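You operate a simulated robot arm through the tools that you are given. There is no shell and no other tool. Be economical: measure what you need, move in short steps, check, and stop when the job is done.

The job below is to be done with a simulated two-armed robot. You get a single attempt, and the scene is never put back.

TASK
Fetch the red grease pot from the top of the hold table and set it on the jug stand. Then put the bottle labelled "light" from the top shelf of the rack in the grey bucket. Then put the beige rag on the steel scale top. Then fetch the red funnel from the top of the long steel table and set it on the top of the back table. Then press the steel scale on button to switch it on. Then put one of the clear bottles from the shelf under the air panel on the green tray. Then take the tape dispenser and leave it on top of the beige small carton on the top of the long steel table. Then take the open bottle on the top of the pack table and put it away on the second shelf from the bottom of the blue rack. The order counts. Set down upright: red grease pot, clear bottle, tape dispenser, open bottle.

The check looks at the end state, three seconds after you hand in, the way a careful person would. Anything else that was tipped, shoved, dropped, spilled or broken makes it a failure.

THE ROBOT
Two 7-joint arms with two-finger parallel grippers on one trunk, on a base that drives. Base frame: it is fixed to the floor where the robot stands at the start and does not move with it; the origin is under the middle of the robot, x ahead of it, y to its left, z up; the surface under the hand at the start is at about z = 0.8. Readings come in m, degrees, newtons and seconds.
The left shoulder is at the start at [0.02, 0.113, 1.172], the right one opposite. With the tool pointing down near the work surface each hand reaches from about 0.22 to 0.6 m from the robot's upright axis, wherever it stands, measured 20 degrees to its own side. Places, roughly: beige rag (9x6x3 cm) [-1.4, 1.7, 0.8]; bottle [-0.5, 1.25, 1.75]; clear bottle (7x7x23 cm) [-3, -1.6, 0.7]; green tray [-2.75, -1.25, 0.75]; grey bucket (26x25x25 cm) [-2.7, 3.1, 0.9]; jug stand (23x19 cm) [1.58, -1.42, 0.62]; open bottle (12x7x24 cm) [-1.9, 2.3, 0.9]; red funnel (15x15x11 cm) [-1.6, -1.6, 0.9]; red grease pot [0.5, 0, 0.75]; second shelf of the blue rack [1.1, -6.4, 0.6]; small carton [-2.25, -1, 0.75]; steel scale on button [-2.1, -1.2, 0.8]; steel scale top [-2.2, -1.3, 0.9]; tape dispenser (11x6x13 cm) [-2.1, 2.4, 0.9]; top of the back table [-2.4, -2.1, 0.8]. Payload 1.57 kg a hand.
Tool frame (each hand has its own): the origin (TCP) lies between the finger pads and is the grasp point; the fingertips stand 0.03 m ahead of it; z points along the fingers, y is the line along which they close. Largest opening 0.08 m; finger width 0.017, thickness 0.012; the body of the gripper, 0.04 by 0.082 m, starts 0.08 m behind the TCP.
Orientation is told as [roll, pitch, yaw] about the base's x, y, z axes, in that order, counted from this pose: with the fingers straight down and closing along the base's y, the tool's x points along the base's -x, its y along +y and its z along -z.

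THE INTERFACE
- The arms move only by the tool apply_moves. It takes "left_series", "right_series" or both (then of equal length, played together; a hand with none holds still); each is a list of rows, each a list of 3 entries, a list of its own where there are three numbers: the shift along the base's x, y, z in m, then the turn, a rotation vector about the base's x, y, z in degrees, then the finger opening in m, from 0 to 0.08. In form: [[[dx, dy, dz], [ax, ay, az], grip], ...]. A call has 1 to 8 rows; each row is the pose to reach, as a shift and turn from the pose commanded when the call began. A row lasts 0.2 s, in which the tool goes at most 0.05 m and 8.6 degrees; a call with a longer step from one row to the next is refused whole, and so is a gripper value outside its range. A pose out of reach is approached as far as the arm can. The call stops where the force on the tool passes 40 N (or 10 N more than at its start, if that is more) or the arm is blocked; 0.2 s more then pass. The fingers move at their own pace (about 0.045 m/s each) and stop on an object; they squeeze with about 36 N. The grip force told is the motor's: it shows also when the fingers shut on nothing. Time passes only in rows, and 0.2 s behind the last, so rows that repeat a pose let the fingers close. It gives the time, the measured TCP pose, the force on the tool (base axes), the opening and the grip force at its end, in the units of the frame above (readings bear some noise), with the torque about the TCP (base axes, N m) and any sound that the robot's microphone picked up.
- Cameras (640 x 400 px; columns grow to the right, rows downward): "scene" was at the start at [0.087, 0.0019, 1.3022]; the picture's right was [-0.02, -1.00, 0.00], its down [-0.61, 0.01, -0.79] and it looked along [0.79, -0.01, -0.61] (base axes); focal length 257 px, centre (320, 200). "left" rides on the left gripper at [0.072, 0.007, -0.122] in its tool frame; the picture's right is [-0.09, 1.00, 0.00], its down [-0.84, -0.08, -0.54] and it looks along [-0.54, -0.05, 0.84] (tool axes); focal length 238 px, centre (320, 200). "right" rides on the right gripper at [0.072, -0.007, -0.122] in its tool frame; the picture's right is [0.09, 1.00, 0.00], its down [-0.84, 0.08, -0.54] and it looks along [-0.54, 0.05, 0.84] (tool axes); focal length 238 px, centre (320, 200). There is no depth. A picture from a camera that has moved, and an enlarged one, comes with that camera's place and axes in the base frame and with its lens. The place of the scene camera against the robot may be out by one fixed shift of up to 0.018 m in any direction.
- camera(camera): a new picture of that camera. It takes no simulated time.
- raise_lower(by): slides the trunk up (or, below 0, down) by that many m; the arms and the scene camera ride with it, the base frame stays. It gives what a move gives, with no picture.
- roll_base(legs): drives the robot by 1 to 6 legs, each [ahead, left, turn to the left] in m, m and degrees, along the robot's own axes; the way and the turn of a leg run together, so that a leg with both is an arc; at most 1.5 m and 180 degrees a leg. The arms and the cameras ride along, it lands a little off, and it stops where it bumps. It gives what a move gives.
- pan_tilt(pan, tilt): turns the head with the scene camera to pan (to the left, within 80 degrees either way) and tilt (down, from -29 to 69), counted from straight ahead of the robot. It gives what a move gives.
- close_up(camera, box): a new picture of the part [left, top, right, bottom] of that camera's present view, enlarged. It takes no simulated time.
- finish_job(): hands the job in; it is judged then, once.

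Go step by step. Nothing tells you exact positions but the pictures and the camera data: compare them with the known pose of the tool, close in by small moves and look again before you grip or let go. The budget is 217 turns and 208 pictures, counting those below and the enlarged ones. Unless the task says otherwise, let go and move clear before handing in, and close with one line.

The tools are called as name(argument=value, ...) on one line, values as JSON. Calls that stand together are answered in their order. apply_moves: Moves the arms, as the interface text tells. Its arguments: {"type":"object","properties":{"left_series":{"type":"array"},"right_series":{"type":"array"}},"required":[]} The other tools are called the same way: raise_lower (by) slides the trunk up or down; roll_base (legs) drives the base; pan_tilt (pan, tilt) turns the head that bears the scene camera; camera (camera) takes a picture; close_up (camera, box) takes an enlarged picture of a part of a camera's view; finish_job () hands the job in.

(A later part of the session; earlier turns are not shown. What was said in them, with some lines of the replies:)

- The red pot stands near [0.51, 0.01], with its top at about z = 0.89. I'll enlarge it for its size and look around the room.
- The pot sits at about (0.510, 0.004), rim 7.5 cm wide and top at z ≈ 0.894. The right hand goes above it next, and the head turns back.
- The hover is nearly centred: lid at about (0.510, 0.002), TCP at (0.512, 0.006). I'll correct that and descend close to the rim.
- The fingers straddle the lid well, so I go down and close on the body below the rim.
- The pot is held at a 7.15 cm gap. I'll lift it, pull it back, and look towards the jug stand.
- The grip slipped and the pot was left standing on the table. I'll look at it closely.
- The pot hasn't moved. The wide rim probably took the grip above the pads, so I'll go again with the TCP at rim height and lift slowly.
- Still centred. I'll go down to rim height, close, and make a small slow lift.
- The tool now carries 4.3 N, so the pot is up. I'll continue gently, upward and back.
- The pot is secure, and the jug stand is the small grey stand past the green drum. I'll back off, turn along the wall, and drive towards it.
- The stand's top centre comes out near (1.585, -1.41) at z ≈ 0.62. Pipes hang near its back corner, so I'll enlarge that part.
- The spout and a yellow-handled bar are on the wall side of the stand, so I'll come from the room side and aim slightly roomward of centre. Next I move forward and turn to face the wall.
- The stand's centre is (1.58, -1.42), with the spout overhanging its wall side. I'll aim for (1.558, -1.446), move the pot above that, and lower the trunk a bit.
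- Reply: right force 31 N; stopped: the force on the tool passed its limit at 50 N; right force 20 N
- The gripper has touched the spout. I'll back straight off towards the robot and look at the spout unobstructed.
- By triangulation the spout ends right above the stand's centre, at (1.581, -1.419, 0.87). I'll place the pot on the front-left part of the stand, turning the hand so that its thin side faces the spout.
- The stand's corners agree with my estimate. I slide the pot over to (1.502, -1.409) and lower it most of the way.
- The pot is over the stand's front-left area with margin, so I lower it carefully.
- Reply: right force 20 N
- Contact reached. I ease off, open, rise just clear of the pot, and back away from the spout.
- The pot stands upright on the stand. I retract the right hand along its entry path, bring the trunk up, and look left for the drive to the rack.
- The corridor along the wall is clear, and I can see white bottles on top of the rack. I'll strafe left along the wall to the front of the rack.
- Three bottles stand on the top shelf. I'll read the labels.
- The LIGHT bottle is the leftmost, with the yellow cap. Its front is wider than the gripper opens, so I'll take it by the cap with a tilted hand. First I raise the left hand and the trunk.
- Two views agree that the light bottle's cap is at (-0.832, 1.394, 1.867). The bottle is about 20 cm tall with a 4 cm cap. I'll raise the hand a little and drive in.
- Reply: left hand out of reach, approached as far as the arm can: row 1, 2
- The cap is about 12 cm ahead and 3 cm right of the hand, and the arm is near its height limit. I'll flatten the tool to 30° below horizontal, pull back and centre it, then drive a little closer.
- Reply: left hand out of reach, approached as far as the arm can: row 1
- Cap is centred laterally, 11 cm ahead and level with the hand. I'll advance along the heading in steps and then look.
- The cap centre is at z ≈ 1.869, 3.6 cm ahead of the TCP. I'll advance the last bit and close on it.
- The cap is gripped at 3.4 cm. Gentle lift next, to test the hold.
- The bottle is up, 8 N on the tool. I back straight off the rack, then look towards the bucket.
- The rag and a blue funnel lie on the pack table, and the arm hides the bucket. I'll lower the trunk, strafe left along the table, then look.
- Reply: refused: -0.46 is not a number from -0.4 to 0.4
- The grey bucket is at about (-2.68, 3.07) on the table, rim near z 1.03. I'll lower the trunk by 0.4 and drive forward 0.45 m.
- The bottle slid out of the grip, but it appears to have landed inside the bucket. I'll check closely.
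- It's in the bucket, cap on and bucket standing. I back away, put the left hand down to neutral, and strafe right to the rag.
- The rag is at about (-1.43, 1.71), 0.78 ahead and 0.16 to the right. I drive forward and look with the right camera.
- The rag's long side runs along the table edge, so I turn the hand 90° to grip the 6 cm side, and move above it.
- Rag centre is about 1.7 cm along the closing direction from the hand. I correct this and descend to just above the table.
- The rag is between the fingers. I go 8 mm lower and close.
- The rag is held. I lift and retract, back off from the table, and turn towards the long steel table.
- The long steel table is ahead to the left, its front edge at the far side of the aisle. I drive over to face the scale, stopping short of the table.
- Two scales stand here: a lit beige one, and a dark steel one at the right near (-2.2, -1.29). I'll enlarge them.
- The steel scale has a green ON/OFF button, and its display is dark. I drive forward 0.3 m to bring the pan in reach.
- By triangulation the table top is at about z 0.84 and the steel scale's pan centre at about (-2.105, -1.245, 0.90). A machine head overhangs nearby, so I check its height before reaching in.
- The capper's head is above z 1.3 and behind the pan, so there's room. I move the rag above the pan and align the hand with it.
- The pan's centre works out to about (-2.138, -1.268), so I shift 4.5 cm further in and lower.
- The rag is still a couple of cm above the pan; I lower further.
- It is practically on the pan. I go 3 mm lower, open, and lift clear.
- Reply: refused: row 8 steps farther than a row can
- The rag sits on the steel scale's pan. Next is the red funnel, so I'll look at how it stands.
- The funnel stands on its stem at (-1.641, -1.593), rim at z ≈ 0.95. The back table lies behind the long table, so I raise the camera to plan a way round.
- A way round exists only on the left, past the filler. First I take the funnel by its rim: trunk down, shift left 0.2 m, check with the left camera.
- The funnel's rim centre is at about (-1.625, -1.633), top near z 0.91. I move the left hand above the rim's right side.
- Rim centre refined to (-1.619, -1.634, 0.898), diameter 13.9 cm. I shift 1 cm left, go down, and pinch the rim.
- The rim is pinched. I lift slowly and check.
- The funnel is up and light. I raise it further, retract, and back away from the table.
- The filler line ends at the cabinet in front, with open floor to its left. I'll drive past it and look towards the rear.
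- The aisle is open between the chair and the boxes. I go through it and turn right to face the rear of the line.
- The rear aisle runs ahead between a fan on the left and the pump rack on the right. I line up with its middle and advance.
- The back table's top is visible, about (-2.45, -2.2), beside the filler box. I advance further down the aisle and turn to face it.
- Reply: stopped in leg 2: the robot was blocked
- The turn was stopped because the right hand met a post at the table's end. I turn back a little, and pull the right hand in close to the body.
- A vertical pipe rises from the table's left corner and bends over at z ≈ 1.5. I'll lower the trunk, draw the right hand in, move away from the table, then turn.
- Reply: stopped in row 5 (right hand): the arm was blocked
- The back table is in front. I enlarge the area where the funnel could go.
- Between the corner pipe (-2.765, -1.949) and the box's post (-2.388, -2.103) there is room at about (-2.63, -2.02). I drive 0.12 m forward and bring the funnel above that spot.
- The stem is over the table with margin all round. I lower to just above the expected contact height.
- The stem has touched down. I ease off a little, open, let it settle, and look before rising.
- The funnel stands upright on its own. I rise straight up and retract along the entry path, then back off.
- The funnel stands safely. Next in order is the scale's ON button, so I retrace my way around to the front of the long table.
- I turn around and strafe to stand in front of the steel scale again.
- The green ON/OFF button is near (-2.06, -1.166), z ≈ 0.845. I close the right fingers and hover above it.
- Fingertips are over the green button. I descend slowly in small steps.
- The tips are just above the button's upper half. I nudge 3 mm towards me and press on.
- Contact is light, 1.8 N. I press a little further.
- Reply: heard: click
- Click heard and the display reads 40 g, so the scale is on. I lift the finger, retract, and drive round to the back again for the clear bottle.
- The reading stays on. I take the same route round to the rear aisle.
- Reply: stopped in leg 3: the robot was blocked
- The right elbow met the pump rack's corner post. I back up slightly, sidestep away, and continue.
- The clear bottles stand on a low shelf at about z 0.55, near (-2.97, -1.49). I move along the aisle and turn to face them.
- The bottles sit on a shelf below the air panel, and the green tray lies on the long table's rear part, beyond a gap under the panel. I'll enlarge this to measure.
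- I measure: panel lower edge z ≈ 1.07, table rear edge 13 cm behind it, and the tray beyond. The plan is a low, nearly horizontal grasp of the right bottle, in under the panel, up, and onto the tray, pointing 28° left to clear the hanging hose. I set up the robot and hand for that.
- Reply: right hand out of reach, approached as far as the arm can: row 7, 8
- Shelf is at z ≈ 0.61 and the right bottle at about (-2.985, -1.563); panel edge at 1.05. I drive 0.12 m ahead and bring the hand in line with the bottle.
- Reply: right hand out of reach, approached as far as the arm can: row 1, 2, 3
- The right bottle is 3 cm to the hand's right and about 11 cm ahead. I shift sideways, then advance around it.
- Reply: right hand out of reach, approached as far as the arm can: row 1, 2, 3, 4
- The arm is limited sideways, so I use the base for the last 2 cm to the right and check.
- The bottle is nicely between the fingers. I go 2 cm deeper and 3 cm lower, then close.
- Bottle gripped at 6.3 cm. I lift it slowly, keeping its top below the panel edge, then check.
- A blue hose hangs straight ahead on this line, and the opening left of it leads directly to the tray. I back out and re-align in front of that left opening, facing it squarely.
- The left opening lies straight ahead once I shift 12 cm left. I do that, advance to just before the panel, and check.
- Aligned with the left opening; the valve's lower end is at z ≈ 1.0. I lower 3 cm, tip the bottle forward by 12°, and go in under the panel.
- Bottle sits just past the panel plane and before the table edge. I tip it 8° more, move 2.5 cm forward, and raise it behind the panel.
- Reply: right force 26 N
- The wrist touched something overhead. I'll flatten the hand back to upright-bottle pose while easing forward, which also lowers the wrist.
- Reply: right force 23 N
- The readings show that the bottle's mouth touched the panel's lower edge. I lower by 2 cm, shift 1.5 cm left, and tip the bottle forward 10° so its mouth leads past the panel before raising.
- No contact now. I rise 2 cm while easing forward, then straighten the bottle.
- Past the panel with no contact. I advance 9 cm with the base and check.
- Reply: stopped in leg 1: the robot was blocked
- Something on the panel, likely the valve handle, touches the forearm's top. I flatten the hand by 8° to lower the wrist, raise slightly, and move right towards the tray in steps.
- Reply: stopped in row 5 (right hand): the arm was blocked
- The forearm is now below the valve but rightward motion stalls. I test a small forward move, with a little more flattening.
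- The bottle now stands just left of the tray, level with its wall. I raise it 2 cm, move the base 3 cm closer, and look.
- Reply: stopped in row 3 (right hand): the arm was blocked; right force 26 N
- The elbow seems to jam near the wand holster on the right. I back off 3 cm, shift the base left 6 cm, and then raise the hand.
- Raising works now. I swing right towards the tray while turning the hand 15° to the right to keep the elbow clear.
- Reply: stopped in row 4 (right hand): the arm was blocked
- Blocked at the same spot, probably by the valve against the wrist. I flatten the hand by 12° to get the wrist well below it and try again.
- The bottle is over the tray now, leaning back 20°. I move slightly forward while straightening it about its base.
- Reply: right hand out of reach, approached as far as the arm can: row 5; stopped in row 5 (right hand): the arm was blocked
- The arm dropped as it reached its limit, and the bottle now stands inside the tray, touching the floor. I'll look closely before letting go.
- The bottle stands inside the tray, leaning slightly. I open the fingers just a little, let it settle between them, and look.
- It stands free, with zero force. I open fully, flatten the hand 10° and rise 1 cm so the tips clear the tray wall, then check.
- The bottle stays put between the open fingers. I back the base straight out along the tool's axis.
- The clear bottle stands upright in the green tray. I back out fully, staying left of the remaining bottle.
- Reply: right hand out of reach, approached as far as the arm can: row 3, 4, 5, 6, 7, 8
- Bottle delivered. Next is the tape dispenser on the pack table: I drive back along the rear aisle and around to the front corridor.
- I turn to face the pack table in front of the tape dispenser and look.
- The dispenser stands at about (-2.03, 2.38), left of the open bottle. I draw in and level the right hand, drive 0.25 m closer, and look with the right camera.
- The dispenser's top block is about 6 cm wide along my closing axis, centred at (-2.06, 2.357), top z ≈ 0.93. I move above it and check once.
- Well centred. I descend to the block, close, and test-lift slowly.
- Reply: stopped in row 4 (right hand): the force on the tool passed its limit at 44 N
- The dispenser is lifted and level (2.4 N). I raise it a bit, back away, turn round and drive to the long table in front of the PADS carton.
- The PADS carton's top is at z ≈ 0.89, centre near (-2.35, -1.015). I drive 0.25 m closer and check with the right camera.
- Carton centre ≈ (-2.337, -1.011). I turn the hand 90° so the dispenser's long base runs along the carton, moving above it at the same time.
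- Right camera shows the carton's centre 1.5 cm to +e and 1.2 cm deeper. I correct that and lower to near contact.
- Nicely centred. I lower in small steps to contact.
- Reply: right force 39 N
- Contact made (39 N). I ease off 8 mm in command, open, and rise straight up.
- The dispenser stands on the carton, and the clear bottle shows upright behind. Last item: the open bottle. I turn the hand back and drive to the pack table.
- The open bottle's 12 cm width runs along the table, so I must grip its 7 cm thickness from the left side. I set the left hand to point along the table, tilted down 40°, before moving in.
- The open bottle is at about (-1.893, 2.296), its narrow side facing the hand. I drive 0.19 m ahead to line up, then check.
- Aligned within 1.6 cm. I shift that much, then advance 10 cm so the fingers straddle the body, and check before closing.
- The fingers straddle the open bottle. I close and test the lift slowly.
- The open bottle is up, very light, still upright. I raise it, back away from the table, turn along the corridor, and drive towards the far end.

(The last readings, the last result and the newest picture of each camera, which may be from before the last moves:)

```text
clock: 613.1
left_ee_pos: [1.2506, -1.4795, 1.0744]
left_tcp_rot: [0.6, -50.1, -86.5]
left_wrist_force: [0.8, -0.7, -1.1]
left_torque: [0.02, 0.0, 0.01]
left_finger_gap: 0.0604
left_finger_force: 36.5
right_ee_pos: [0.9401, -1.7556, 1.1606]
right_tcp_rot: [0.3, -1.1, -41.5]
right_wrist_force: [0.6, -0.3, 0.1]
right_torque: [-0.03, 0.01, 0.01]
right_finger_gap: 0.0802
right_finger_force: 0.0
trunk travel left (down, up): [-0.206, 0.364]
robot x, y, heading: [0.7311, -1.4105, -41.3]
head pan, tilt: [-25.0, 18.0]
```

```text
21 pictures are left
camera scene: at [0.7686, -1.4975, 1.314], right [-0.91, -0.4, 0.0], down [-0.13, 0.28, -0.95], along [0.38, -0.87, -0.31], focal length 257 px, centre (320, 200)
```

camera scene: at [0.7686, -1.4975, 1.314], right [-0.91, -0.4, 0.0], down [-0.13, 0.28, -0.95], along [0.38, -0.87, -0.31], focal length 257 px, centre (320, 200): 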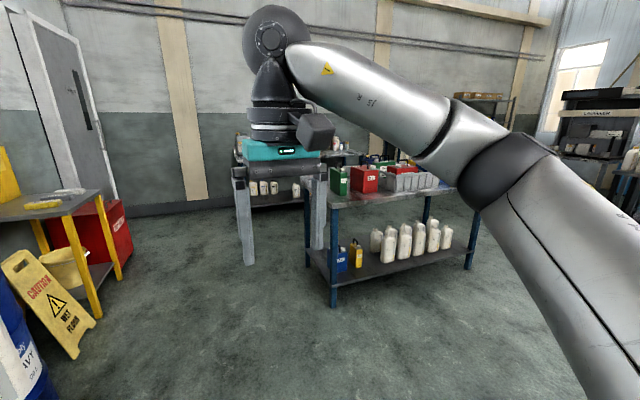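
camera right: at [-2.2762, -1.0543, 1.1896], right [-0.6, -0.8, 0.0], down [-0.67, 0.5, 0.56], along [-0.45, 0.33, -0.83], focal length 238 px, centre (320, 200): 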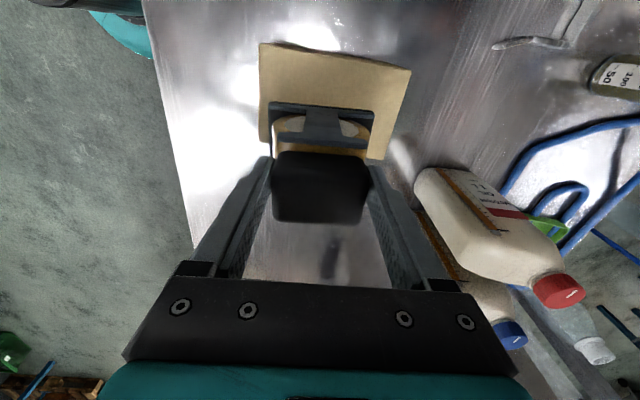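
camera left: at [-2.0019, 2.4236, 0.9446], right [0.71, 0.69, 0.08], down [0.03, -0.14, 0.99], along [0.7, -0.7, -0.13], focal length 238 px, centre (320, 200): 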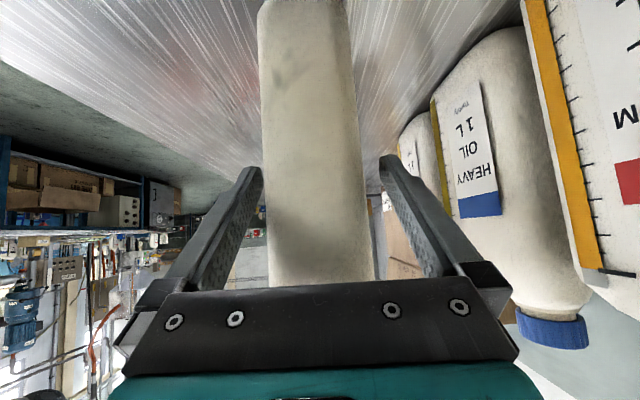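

The jerrycan bench blocks the middle, but its left side is open towards the wall shelves. I go past it and look along the aisle behind.

roll_base(legs=[[1.3, -0.1, -1.2], [1.22, 0, 0]])

pan_tilt(pan=-65, tilt=18)

camera(camera="scene")

```text
clock: 625.5
left_ee_pos: [3.052, -3.2785, 1.0737]
left_tcp_rot: [0.6, -50.0, -88.2]
left_wrist_force: [0.3, 0.8, -0.1]
left_torque: [0.0, -0.01, 0.0]
left_finger_gap: 0.0606
left_finger_force: 35.7
right_ee_pos: [2.7344, -3.5426, 1.1612]
right_tcp_rot: [0.3, -1.0, -43.0]
right_wrist_force: [-0.1, -0.6, 0.2]
right_torque: [0.03, -0.02, 0.03]
right_finger_gap: 0.0802
right_finger_force: 0.0
trunk travel left (down, up): [-0.206, 0.364]
robot x, y, heading: [2.5402, -3.1907, -43.1]
head pan, tilt: [-25.0, 18.0]
```

```text
clock: 626.5
left_ee_pos: [3.0525, -3.2776, 1.0726]
left_tcp_rot: [0.7, -50.0, -88.3]
left_wrist_force: [-0.6, 0.0, -0.4]
left_torque: [0.0, 0.0, 0.02]
left_finger_gap: 0.0609
left_finger_force: 35.8
right_ee_pos: [2.7348, -3.5428, 1.1613]
right_tcp_rot: [0.4, -1.1, -43.1]
right_wrist_force: [-0.4, -0.3, -0.2]
right_torque: [0.01, -0.01, 0.01]
right_finger_gap: 0.0799
right_finger_force: 0.1
trunk travel left (down, up): [-0.206, 0.364]
robot x, y, heading: [2.5427, -3.1916, -43.0]
head pan, tilt: [-65.0, 18.0]
```

```text
20 pictures are left
camera scene: at [2.507, -3.2824, 1.314], right [-0.95, 0.31, 0.0], down [0.09, 0.29, -0.95], along [-0.29, -0.91, -0.31], focal length 257 px, centre (320, 200)
```

scene: 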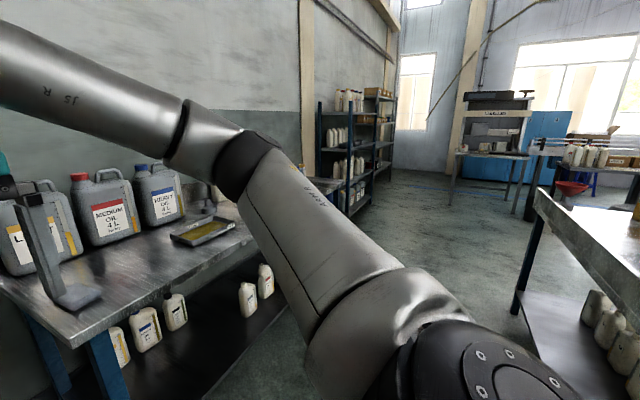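

The blue rack stands further along the wall on my left, around (1.0, -6.4). I strafe along the aisle to stand in front of it.

roll_base(legs=[[0, -1.1, 0.5], [0, -1.1, 0], [0, -1.2, 0]])

pan_tilt(pan=5, tilt=25)

camera(camera="scene")

```text
clock: 643.1
left_ee_pos: [0.7593, -5.7929, 1.0733]
left_tcp_rot: [0.6, -50.0, -87.8]
left_wrist_force: [-0.7, 0.7, -0.5]
left_torque: [0.03, 0.02, 0.02]
left_finger_gap: 0.0607
left_finger_force: 36.1
right_ee_pos: [0.4441, -6.0605, 1.1613]
right_tcp_rot: [0.2, -1.0, -42.5]
right_wrist_force: [-0.6, 1.2, 0.4]
right_torque: [0.0, 0.01, 0.01]
right_finger_gap: 0.0798
right_finger_force: 0.0
trunk travel left (down, up): [-0.206, 0.364]
robot x, y, heading: [0.2447, -5.7077, -42.4]
head pan, tilt: [-65.0, 18.0]
```

```text
clock: 644.5
left_ee_pos: [0.7599, -5.793, 1.0733]
left_tcp_rot: [0.6, -50.0, -87.8]
left_wrist_force: [-0.2, 0.2, -1.0]
left_torque: [0.02, 0.02, 0.0]
left_finger_gap: 0.0606
left_finger_force: 36.5
right_ee_pos: [0.4443, -6.0611, 1.1603]
right_tcp_rot: [0.3, -1.1, -42.6]
right_wrist_force: [-0.1, 0.2, -0.2]
right_torque: [0.01, 0.03, 0.01]
right_finger_gap: 0.08
right_finger_force: 0.1
trunk travel left (down, up): [-0.206, 0.364]
robot x, y, heading: [0.2422, -5.7088, -42.6]
head pan, tilt: [5.0, 25.0]
```

```text
19 pictures are left
camera scene: at [0.3148, -5.7694, 1.3027], right [-0.61, -0.79, 0.0], down [-0.34, 0.26, -0.91], along [0.72, -0.55, -0.42], focal length 257 px, centre (320, 200)
```

scene: 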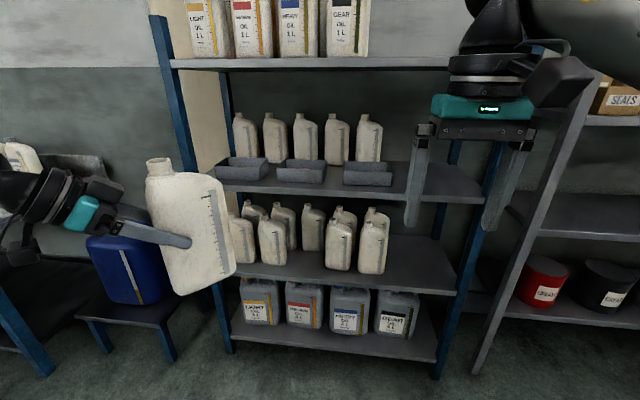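

The second shelf from the bottom (z ≈ 0.58) has a free place at its right end. I move in front of it, turn the hand straight ahead, and lower the trunk.

roll_base(legs=[[0.12, -0.456, 0]])

apply_moves(left_series=[[[-0.02, -0.012, 0], [0, 0, 7.6], 0.03], [[-0.041, -0.025, 0], [0, 0, 15.1], 0.03], [[-0.062, -0.038, 0], [0, 0, 22.7], 0.03], [[-0.083, -0.05, 0], [0, 0, 30.2], 0.03], [[-0.103, -0.063, 0], [0, 0, 37.8], 0.03], [[-0.124, -0.076, 0], [0, 0, 45.3], 0.03]])

raise_lower(by=-0.15)

pan_tilt(pan=10, tilt=30)

camera(camera="scene")

camera(camera="left")

```text
clock: 647.4
left_ee_pos: [0.5346, -6.2195, 1.0738]
left_tcp_rot: [0.6, -50.0, -88.2]
left_wrist_force: [-0.7, -0.4, -0.3]
left_torque: [0.04, 0.0, -0.01]
left_finger_gap: 0.0609
left_finger_force: 36.3
right_ee_pos: [0.2158, -6.4852, 1.161]
right_tcp_rot: [0.3, -1.1, -43.0]
right_wrist_force: [-0.1, -0.8, -0.6]
right_torque: [0.01, 0.03, 0.01]
right_finger_gap: 0.08
right_finger_force: 0.1
trunk travel left (down, up): [-0.206, 0.364]
robot x, y, heading: [0.0221, -6.1334, -43.0]
head pan, tilt: [5.0, 25.0]
```

```text
clock: 648.8
left_ee_pos: [0.4097, -6.2978, 1.0743]
left_tcp_rot: [0.6, -50.0, -42.9]
left_wrist_force: [-0.1, -0.5, -0.7]
left_torque: [-0.02, 0.02, -0.02]
left_finger_gap: 0.0609
left_finger_force: 35.9
right_ee_pos: [0.2168, -6.4846, 1.1602]
right_tcp_rot: [0.3, -1.2, -43.1]
right_wrist_force: [0.0, 0.6, -0.7]
right_torque: [-0.01, 0.01, 0.0]
right_finger_gap: 0.0799
right_finger_force: 0.1
trunk travel left (down, up): [-0.206, 0.364]
robot x, y, heading: [0.0181, -6.1338, -43.1]
head pan, tilt: [5.0, 25.0]
```

```text
clock: 650.5
left_ee_pos: [0.4123, -6.2962, 0.924]
left_tcp_rot: [0.6, -50.0, -42.9]
left_wrist_force: [0.2, 0.6, 0.5]
left_torque: [0.01, 0.05, 0.0]
left_finger_gap: 0.061
left_finger_force: 36.1
right_ee_pos: [0.2155, -6.4837, 1.0104]
right_tcp_rot: [0.2, -1.1, -43.0]
right_wrist_force: [-0.5, -0.3, -0.8]
right_torque: [0.0, 0.01, -0.03]
right_finger_gap: 0.08
right_finger_force: 0.1
trunk travel left (down, up): [-0.056, 0.514]
robot x, y, heading: [0.0206, -6.132, -43.1]
head pan, tilt: [5.0, 25.0]
```

```text
clock: 651.2
left_ee_pos: [0.4113, -6.2972, 0.924]
left_tcp_rot: [0.7, -50.0, -42.9]
left_wrist_force: [-0.8, -0.7, -1.2]
left_torque: [-0.01, 0.07, -0.04]
left_finger_gap: 0.0608
left_finger_force: 36.3
right_ee_pos: [0.2164, -6.4829, 1.0108]
right_tcp_rot: [0.2, -1.1, -43.0]
right_wrist_force: [-0.8, -0.5, -0.4]
right_torque: [0.01, -0.05, 0.02]
right_finger_gap: 0.0798
right_finger_force: 0.1
trunk travel left (down, up): [-0.056, 0.514]
robot x, y, heading: [0.0186, -6.1303, -42.9]
head pan, tilt: [10.0, 30.0]
```

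```text
18 pictures are left
camera scene: at [0.0931, -6.1841, 1.1447], right [-0.54, -0.84, 0.0], down [-0.42, 0.27, -0.87], along [0.73, -0.47, -0.5], focal length 257 px, centre (320, 200)
```

scene: 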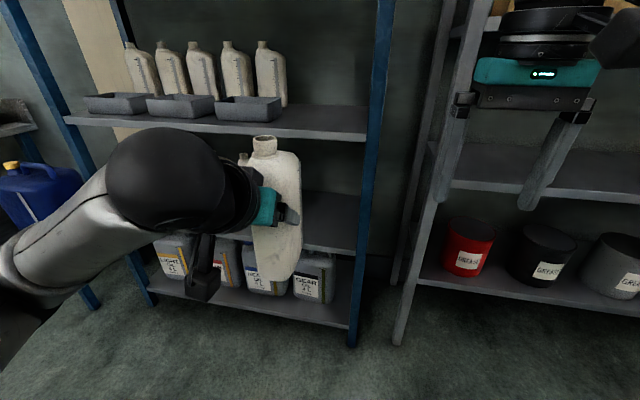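

```text
17 pictures are left
camera left: at [0.3132, -6.1978, 0.9465], right [0.72, 0.69, 0.08], down [0.03, -0.14, 0.99], along [0.7, -0.7, -0.13], focal length 238 px, centre (320, 200)
```

left: 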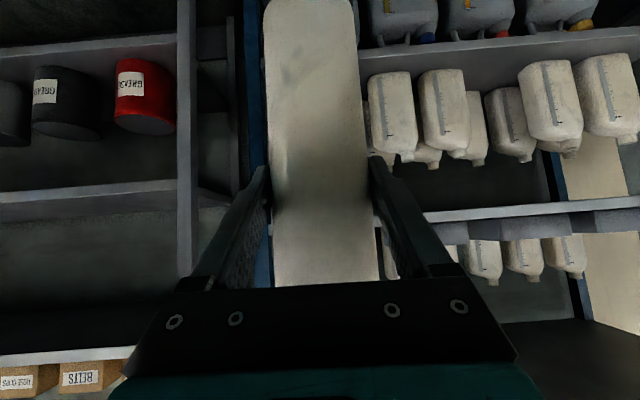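

The slot is straight ahead. I pull the right hand back, lower the bottle to slot height, drive in 0.2 m, and check.

apply_moves(left_series=[[[0, 0, -0.03], [0, 0, 0], 0.03], [[0, 0, -0.06], [0, 0, 0], 0.03], [[0, 0, -0.09], [0, 0, 0], 0.03], [[0, 0, -0.12], [0, 0, 0], 0.03], [[0, 0, -0.15], [0, 0, 0], 0.03], [[0, 0, -0.172], [0, 0, 0], 0.03]], right_series=[[[-0.02, 0.018, 0.02], [0, 0, 0], 0.08], [[-0.04, 0.036, 0.04], [0, 0, 0], 0.08], [[-0.06, 0.054, 0.06], [0, 0, 0], 0.08], [[-0.08, 0.072, 0.08], [0, 0, 0], 0.08], [[-0.095, 0.086, 0.1], [0, 0, 0], 0.08], [[-0.1, 0.09, 0.1], [0, 0, 0], 0.08]])

roll_base(legs=[[0.2, 0, 0]])

camera(camera="left")

camera(camera="scene")

```text
clock: 652.6
left_ee_pos: [0.4111, -6.2959, 0.7509]
left_tcp_rot: [0.6, -50.0, -43.0]
left_wrist_force: [-0.6, 0.0, -1.4]
left_torque: [-0.03, -0.03, -0.04]
left_finger_gap: 0.0609
left_finger_force: 35.8
left hand out of reach, approached as far as the arm can: row 1, 2, 3
right_ee_pos: [0.1157, -6.3929, 1.1089]
right_tcp_rot: [0.4, -1.2, -43.1]
right_wrist_force: [0.2, 0.5, 0.8]
right_torque: [0.0, -0.03, 0.0]
right_finger_gap: 0.0799
right_finger_force: 0.0
trunk travel left (down, up): [-0.056, 0.514]
robot x, y, heading: [0.0183, -6.1325, -42.7]
head pan, tilt: [10.0, 30.0]
```

```text
clock: 654.2
left_ee_pos: [0.5577, -6.4318, 0.7515]
left_tcp_rot: [0.6, -49.9, -42.9]
left_wrist_force: [-0.3, 0.7, 0.3]
left_torque: [0.03, 0.01, 0.01]
left_finger_gap: 0.0605
left_finger_force: 36.1
right_ee_pos: [0.2606, -6.5277, 1.1095]
right_tcp_rot: [0.3, -1.1, -43.0]
right_wrist_force: [-0.9, 0.4, 0.8]
right_torque: [0.01, 0.02, 0.0]
right_finger_gap: 0.08
right_finger_force: 0.1
trunk travel left (down, up): [-0.056, 0.514]
robot x, y, heading: [0.1642, -6.2671, -42.9]
head pan, tilt: [10.0, 30.0]
```

```text
16 pictures are left
camera left: at [0.4582, -6.333, 0.7739], right [0.72, 0.69, 0.08], down [0.03, -0.15, 0.99], along [0.7, -0.7, -0.13], focal length 238 px, centre (320, 200)
```

left: 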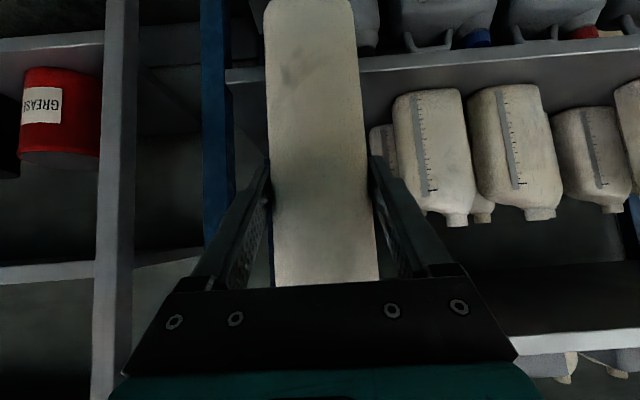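

```text
15 pictures are left
camera scene: at [0.2385, -6.319, 1.1447], right [-0.54, -0.84, 0.0], down [-0.42, 0.27, -0.87], along [0.73, -0.47, -0.5], focal length 257 px, centre (320, 200)
```

scene: 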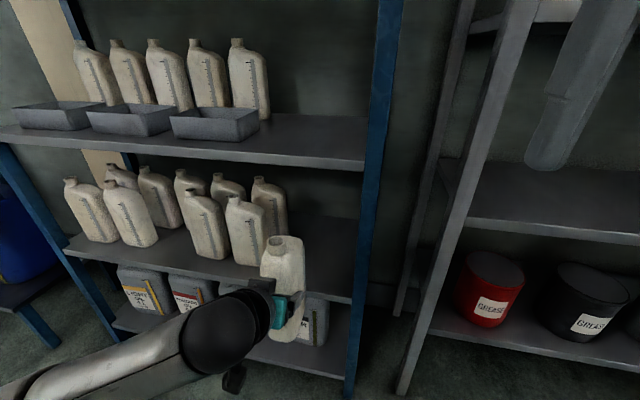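

Slot and height look right: 3 cm above the shelf, centred between post and neighbour. I drive in 0.2 m.

roll_base(legs=[[0.2, 0, 0]])

camera(camera="left")

camera(camera="scene")

```text
clock: 655.8
left_ee_pos: [0.7043, -6.5686, 0.7524]
left_tcp_rot: [0.6, -50.0, -42.9]
left_wrist_force: [-0.4, 0.5, -0.9]
left_torque: [0.01, -0.01, -0.01]
left_finger_gap: 0.0609
left_finger_force: 35.9
right_ee_pos: [0.4087, -6.6657, 1.1104]
right_tcp_rot: [0.2, -1.1, -43.0]
right_wrist_force: [0.4, -0.2, -0.4]
right_torque: [-0.05, -0.02, -0.02]
right_finger_gap: 0.0798
right_finger_force: 0.1
trunk travel left (down, up): [-0.056, 0.514]
robot x, y, heading: [0.3124, -6.403, -42.8]
head pan, tilt: [10.0, 30.0]
```

```text
14 pictures are left
camera left: at [0.6061, -6.4701, 0.7739], right [0.71, 0.69, 0.08], down [0.03, -0.15, 0.99], along [0.7, -0.7, -0.13], focal length 238 px, centre (320, 200)
```

left: 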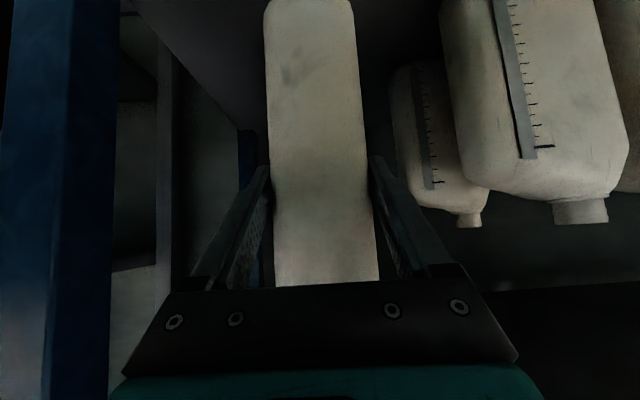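

```text
13 pictures are left
camera scene: at [0.3864, -6.4562, 1.1447], right [-0.54, -0.84, 0.0], down [-0.42, 0.27, -0.87], along [0.73, -0.47, -0.5], focal length 257 px, centre (320, 200)
```

scene: 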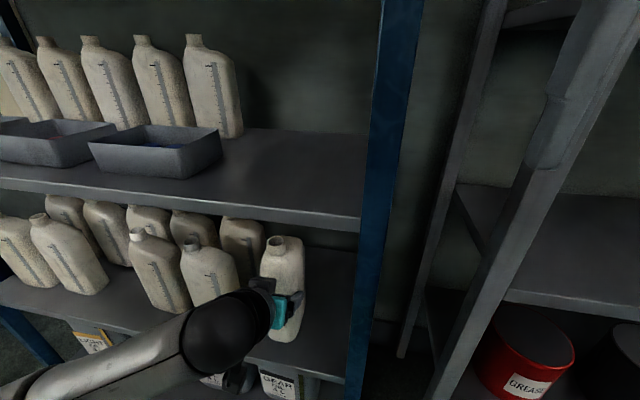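

The bottle is over the shelf in a free place. I lower it in small steps.

apply_moves(left_series=[[[0, 0, -0.005], [0, 0, 0], 0.03], [[0, 0, -0.01], [0, 0, 0], 0.03], [[0, 0, -0.015], [0, 0, 0], 0.03], [[0, 0, -0.02], [0, 0, 0], 0.03]])

close_up(camera="scene", box=[200, 210, 380, 390])

```text
clock: 656.8
left_ee_pos: [0.7037, -6.567, 0.7319]
left_tcp_rot: [0.7, -50.0, -43.0]
left_wrist_force: [-0.3, 0.6, -0.8]
left_torque: [0.06, 0.0, 0.03]
left_finger_gap: 0.0608
left_finger_force: 35.8
right_ee_pos: [0.4091, -6.6646, 1.1093]
right_tcp_rot: [0.3, -1.0, -43.0]
right_wrist_force: [0.6, -0.8, -0.5]
right_torque: [0.0, 0.0, 0.0]
right_finger_gap: 0.0799
right_finger_force: 0.1
trunk travel left (down, up): [-0.056, 0.514]
robot x, y, heading: [0.3154, -6.4018, -42.8]
head pan, tilt: [10.0, 30.0]
```

```text
2.22 times, centred on (290, 300) of scene
camera zoom: at [0.3864, -6.4561, 1.1447], right [-0.54, -0.84, 0.0], down [-0.42, 0.27, -0.87], along [0.73, -0.47, -0.5], focal length 572 px, centre (387, -22)
```

zoom: 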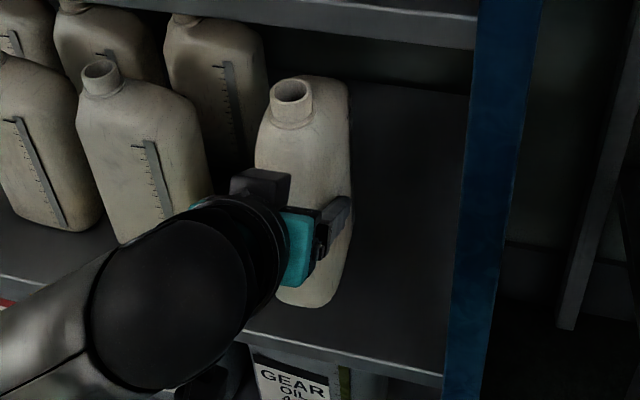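

apply_moves(left_series=[[[0, 0, -0.004], [0, 0, 0], 0.03], [[0, 0, -0.008], [0, 0, 0], 0.03], [[0, 0, -0.012], [0, 0, 0], 0.03], [[0, 0, -0.016], [0, 0, 0], 0.03]])

```text
clock: 657.8
left_ee_pos: [0.7042, -6.5684, 0.7145]
left_tcp_rot: [0.6, -49.9, -42.9]
left_wrist_force: [-0.6, 0.3, -0.1]
left_torque: [0.05, 0.0, 0.01]
left_finger_gap: 0.0609
left_finger_force: 36.1
right_ee_pos: [0.4089, -6.6653, 1.1099]
right_tcp_rot: [0.3, -1.0, -43.0]
right_wrist_force: [-0.2, 0.4, -0.1]
right_torque: [-0.01, 0.01, -0.01]
right_finger_gap: 0.0803
right_finger_force: 0.0
trunk travel left (down, up): [-0.056, 0.514]
robot x, y, heading: [0.309, -6.4021, -42.6]
head pan, tilt: [10.0, 30.0]
```

apply_moves(left_series=[[[0, 0, -0.004], [0, 0, 0], 0.03], [[0, 0, -0.008], [0, 0, 0], 0.03], [[0, 0, -0.012], [0, 0, 0], 0.03], [[0, 0, -0.016], [0, 0, 0], 0.03]])

close_up(camera="scene", box=[200, 210, 380, 390])

```text
clock: 658.8
left_ee_pos: [0.7046, -6.5682, 0.6985]
left_tcp_rot: [0.7, -50.0, -42.9]
left_wrist_force: [0.0, 0.5, -0.5]
left_torque: [0.05, 0.0, 0.01]
left_finger_gap: 0.0607
left_finger_force: 36.2
right_ee_pos: [0.4097, -6.6653, 1.1094]
right_tcp_rot: [0.2, -1.2, -43.0]
right_wrist_force: [0.0, 0.0, 0.2]
right_torque: [0.0, -0.02, -0.01]
right_finger_gap: 0.08
right_finger_force: 0.0
trunk travel left (down, up): [-0.056, 0.514]
robot x, y, heading: [0.3081, -6.4033, -42.9]
head pan, tilt: [10.0, 30.0]
```

```text
2.22 times, centred on (290, 300) of scene
camera zoom: at [0.3864, -6.4561, 1.1447], right [-0.54, -0.84, 0.0], down [-0.42, 0.27, -0.87], along [0.73, -0.47, -0.5], focal length 572 px, centre (387, -22)
```

zoom: 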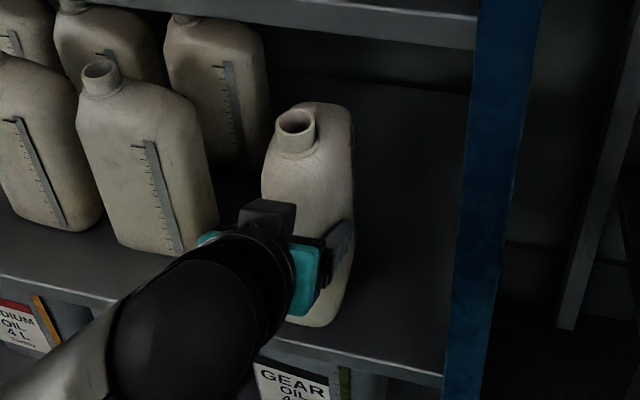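

The bottle's front face is close to the shelf's edge. I raise 1 cm, move 4.5 cm deeper, then lower again.

apply_moves(left_series=[[[0, 0, 0.012], [0, 0, 0], 0.03], [[0.011, -0.01, 0.012], [0, 0, 0], 0.03], [[0.022, -0.02, 0.012], [0, 0, 0], 0.03], [[0.033, -0.031, 0.012], [0, 0, 0], 0.03], [[0.033, -0.031, 0.006], [0, 0, 0], 0.03], [[0.033, -0.031, 0.001], [0, 0, 0], 0.03], [[0.033, -0.031, -0.004], [0, 0, 0], 0.03], [[0.033, -0.031, -0.008], [0, 0, 0], 0.03]])

apply_moves(left_series=[[[0, 0, -0.003], [0, 0, 0], 0.03], [[0, 0, -0.006], [0, 0, 0], 0.03], [[0, 0, -0.009], [0, 0, 0], 0.03]])

```text
clock: 660.6
left_ee_pos: [0.7382, -6.5991, 0.6917]
left_tcp_rot: [0.6, -50.0, -42.8]
left_wrist_force: [1.1, 0.3, -0.6]
left_torque: [0.02, 0.0, -0.05]
left_finger_gap: 0.0604
left_finger_force: 36.0
right_ee_pos: [0.4096, -6.665, 1.1099]
right_tcp_rot: [0.3, -1.1, -43.0]
right_wrist_force: [-0.2, 0.5, 0.1]
right_torque: [0.02, 0.0, 0.0]
right_finger_gap: 0.0802
right_finger_force: 0.1
trunk travel left (down, up): [-0.056, 0.514]
robot x, y, heading: [0.3124, -6.4061, -42.9]
head pan, tilt: [10.0, 30.0]
```

```text
clock: 661.4
left_ee_pos: [0.739, -6.5994, 0.6818]
left_tcp_rot: [0.8, -50.0, -42.9]
left_wrist_force: [0.6, -0.7, -1.0]
left_torque: [0.0, 0.03, 0.02]
left_finger_gap: 0.0608
left_finger_force: 35.9
right_ee_pos: [0.4094, -6.6648, 1.1087]
right_tcp_rot: [0.3, -1.2, -43.0]
right_wrist_force: [-0.2, -0.2, -0.3]
right_torque: [-0.01, 0.0, 0.01]
right_finger_gap: 0.0802
right_finger_force: 0.0
trunk travel left (down, up): [-0.056, 0.514]
robot x, y, heading: [0.3146, -6.4033, -43.0]
head pan, tilt: [10.0, 30.0]
```

apply_moves(left_series=[[[0, 0, -0.003], [0, 0, 0], 0.03], [[0, 0, -0.006], [0, 0, 0], 0.03], [[0, 0, -0.009], [0, 0, 0], 0.03], [[0, 0, -0.012], [0, 0, 0], 0.03]])

close_up(camera="scene", box=[200, 210, 380, 390])

```text
clock: 662.4
left_ee_pos: [0.7378, -6.5999, 0.6738]
left_tcp_rot: [0.5, -50.4, -42.7]
left_wrist_force: [-2.5, 2.8, 12.2]
left_torque: [-0.3, -0.08, 0.0]
left_finger_gap: 0.0607
left_finger_force: 35.9
right_ee_pos: [0.4081, -6.6651, 1.1099]
right_tcp_rot: [0.3, -1.2, -43.0]
right_wrist_force: [-1.2, -0.2, -0.6]
right_torque: [-0.01, 0.01, 0.0]
right_finger_gap: 0.0799
right_finger_force: 0.0
trunk travel left (down, up): [-0.056, 0.514]
robot x, y, heading: [0.3107, -6.4025, -42.9]
head pan, tilt: [10.0, 30.0]
```

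```text
2.22 times, centred on (290, 300) of scene
camera zoom: at [0.3855, -6.4555, 1.145], right [-0.54, -0.84, 0.0], down [-0.42, 0.27, -0.87], along [0.73, -0.47, -0.5], focal length 572 px, centre (387, -22)
```

zoom: 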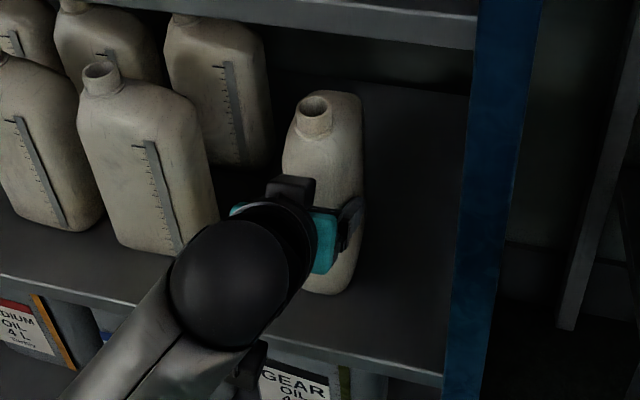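

Contact (12 N), with the bottle well inside the shelf edge. I ease off, open, wait, and back the base straight out.

apply_moves(left_series=[[[0, 0, 0.003], [0, 0, 0], 0.03], [[0, 0, 0.003], [0, 0, 0], 0.066], [[0, 0, 0.003], [0, 0, 0], 0.08], [[0, 0, 0.003], [0, 0, 0], 0.08], [[0, 0, 0.003], [0, 0, 0], 0.08]])

camera(camera="left")

roll_base(legs=[[-0.15, 0, 0], [-0.3, 0, 0]])

camera(camera="scene")

```text
clock: 663.6
left_ee_pos: [0.7364, -6.6001, 0.674]
left_tcp_rot: [0.5, -50.1, -42.9]
left_wrist_force: [0.6, -0.7, -0.3]
left_torque: [0.01, 0.01, 0.02]
left_finger_gap: 0.0797
left_finger_force: 0.0
right_ee_pos: [0.4089, -6.6651, 1.1093]
right_tcp_rot: [0.3, -1.1, -43.1]
right_wrist_force: [-0.8, 0.3, -0.2]
right_torque: [0.03, 0.02, 0.01]
right_finger_gap: 0.08
right_finger_force: 0.1
trunk travel left (down, up): [-0.056, 0.514]
robot x, y, heading: [0.3139, -6.4013, -42.8]
head pan, tilt: [10.0, 30.0]
```

```text
9 pictures are left
camera left: at [0.6389, -6.5014, 0.6957], right [0.71, 0.69, 0.08], down [0.03, -0.15, 0.99], along [0.7, -0.7, -0.13], focal length 238 px, centre (320, 200)
```

left: 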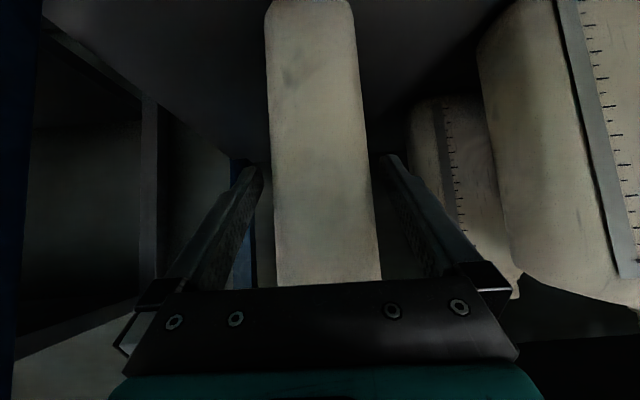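

```text
clock: 666.6
left_ee_pos: [0.4081, -6.2935, 0.6742]
left_tcp_rot: [0.7, -50.0, -42.9]
left_wrist_force: [0.1, 0.1, 0.1]
left_torque: [-0.03, 0.02, -0.01]
left_finger_gap: 0.0801
left_finger_force: 0.2
right_ee_pos: [0.08, -6.3594, 1.1091]
right_tcp_rot: [0.3, -1.1, -43.0]
right_wrist_force: [-0.6, -0.1, 0.6]
right_torque: [0.01, -0.04, -0.02]
right_finger_gap: 0.0802
right_finger_force: 0.0
trunk travel left (down, up): [-0.056, 0.514]
robot x, y, heading: [-0.017, -6.1021, -42.7]
head pan, tilt: [10.0, 30.0]
```

```text
8 pictures are left
camera scene: at [0.0577, -6.1506, 1.1447], right [-0.54, -0.84, 0.0], down [-0.42, 0.27, -0.87], along [0.73, -0.47, -0.5], focal length 257 px, centre (320, 200)
```

scene: 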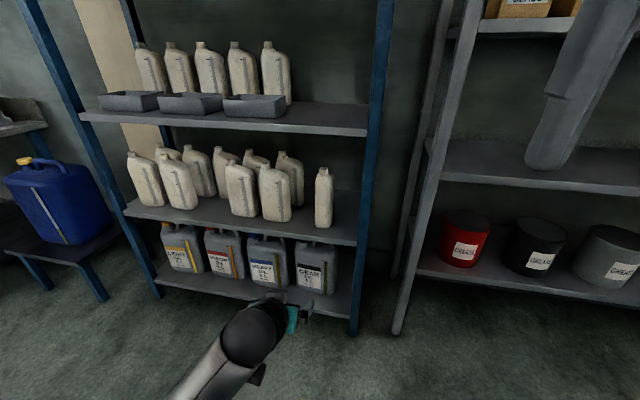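

The open bottle stands upright on the second shelf from the bottom, and both hands are clear. All eight parts are done, so I hand in.

finish_job()

```text
The job is handed in.
```

I carried out all eight steps in the order you gave and handed the job in; the pot, clear bottle, tape dispenser and open bottle all looked upright when I left them. The "light" bottle slipped from the grip and fell into the bucket, where it looked intact with its cap on. The hands and arms also bumped the jug stand's spout, the back table's pipe, the pump rack's corner post and the air panel, but nothing visibly moved.
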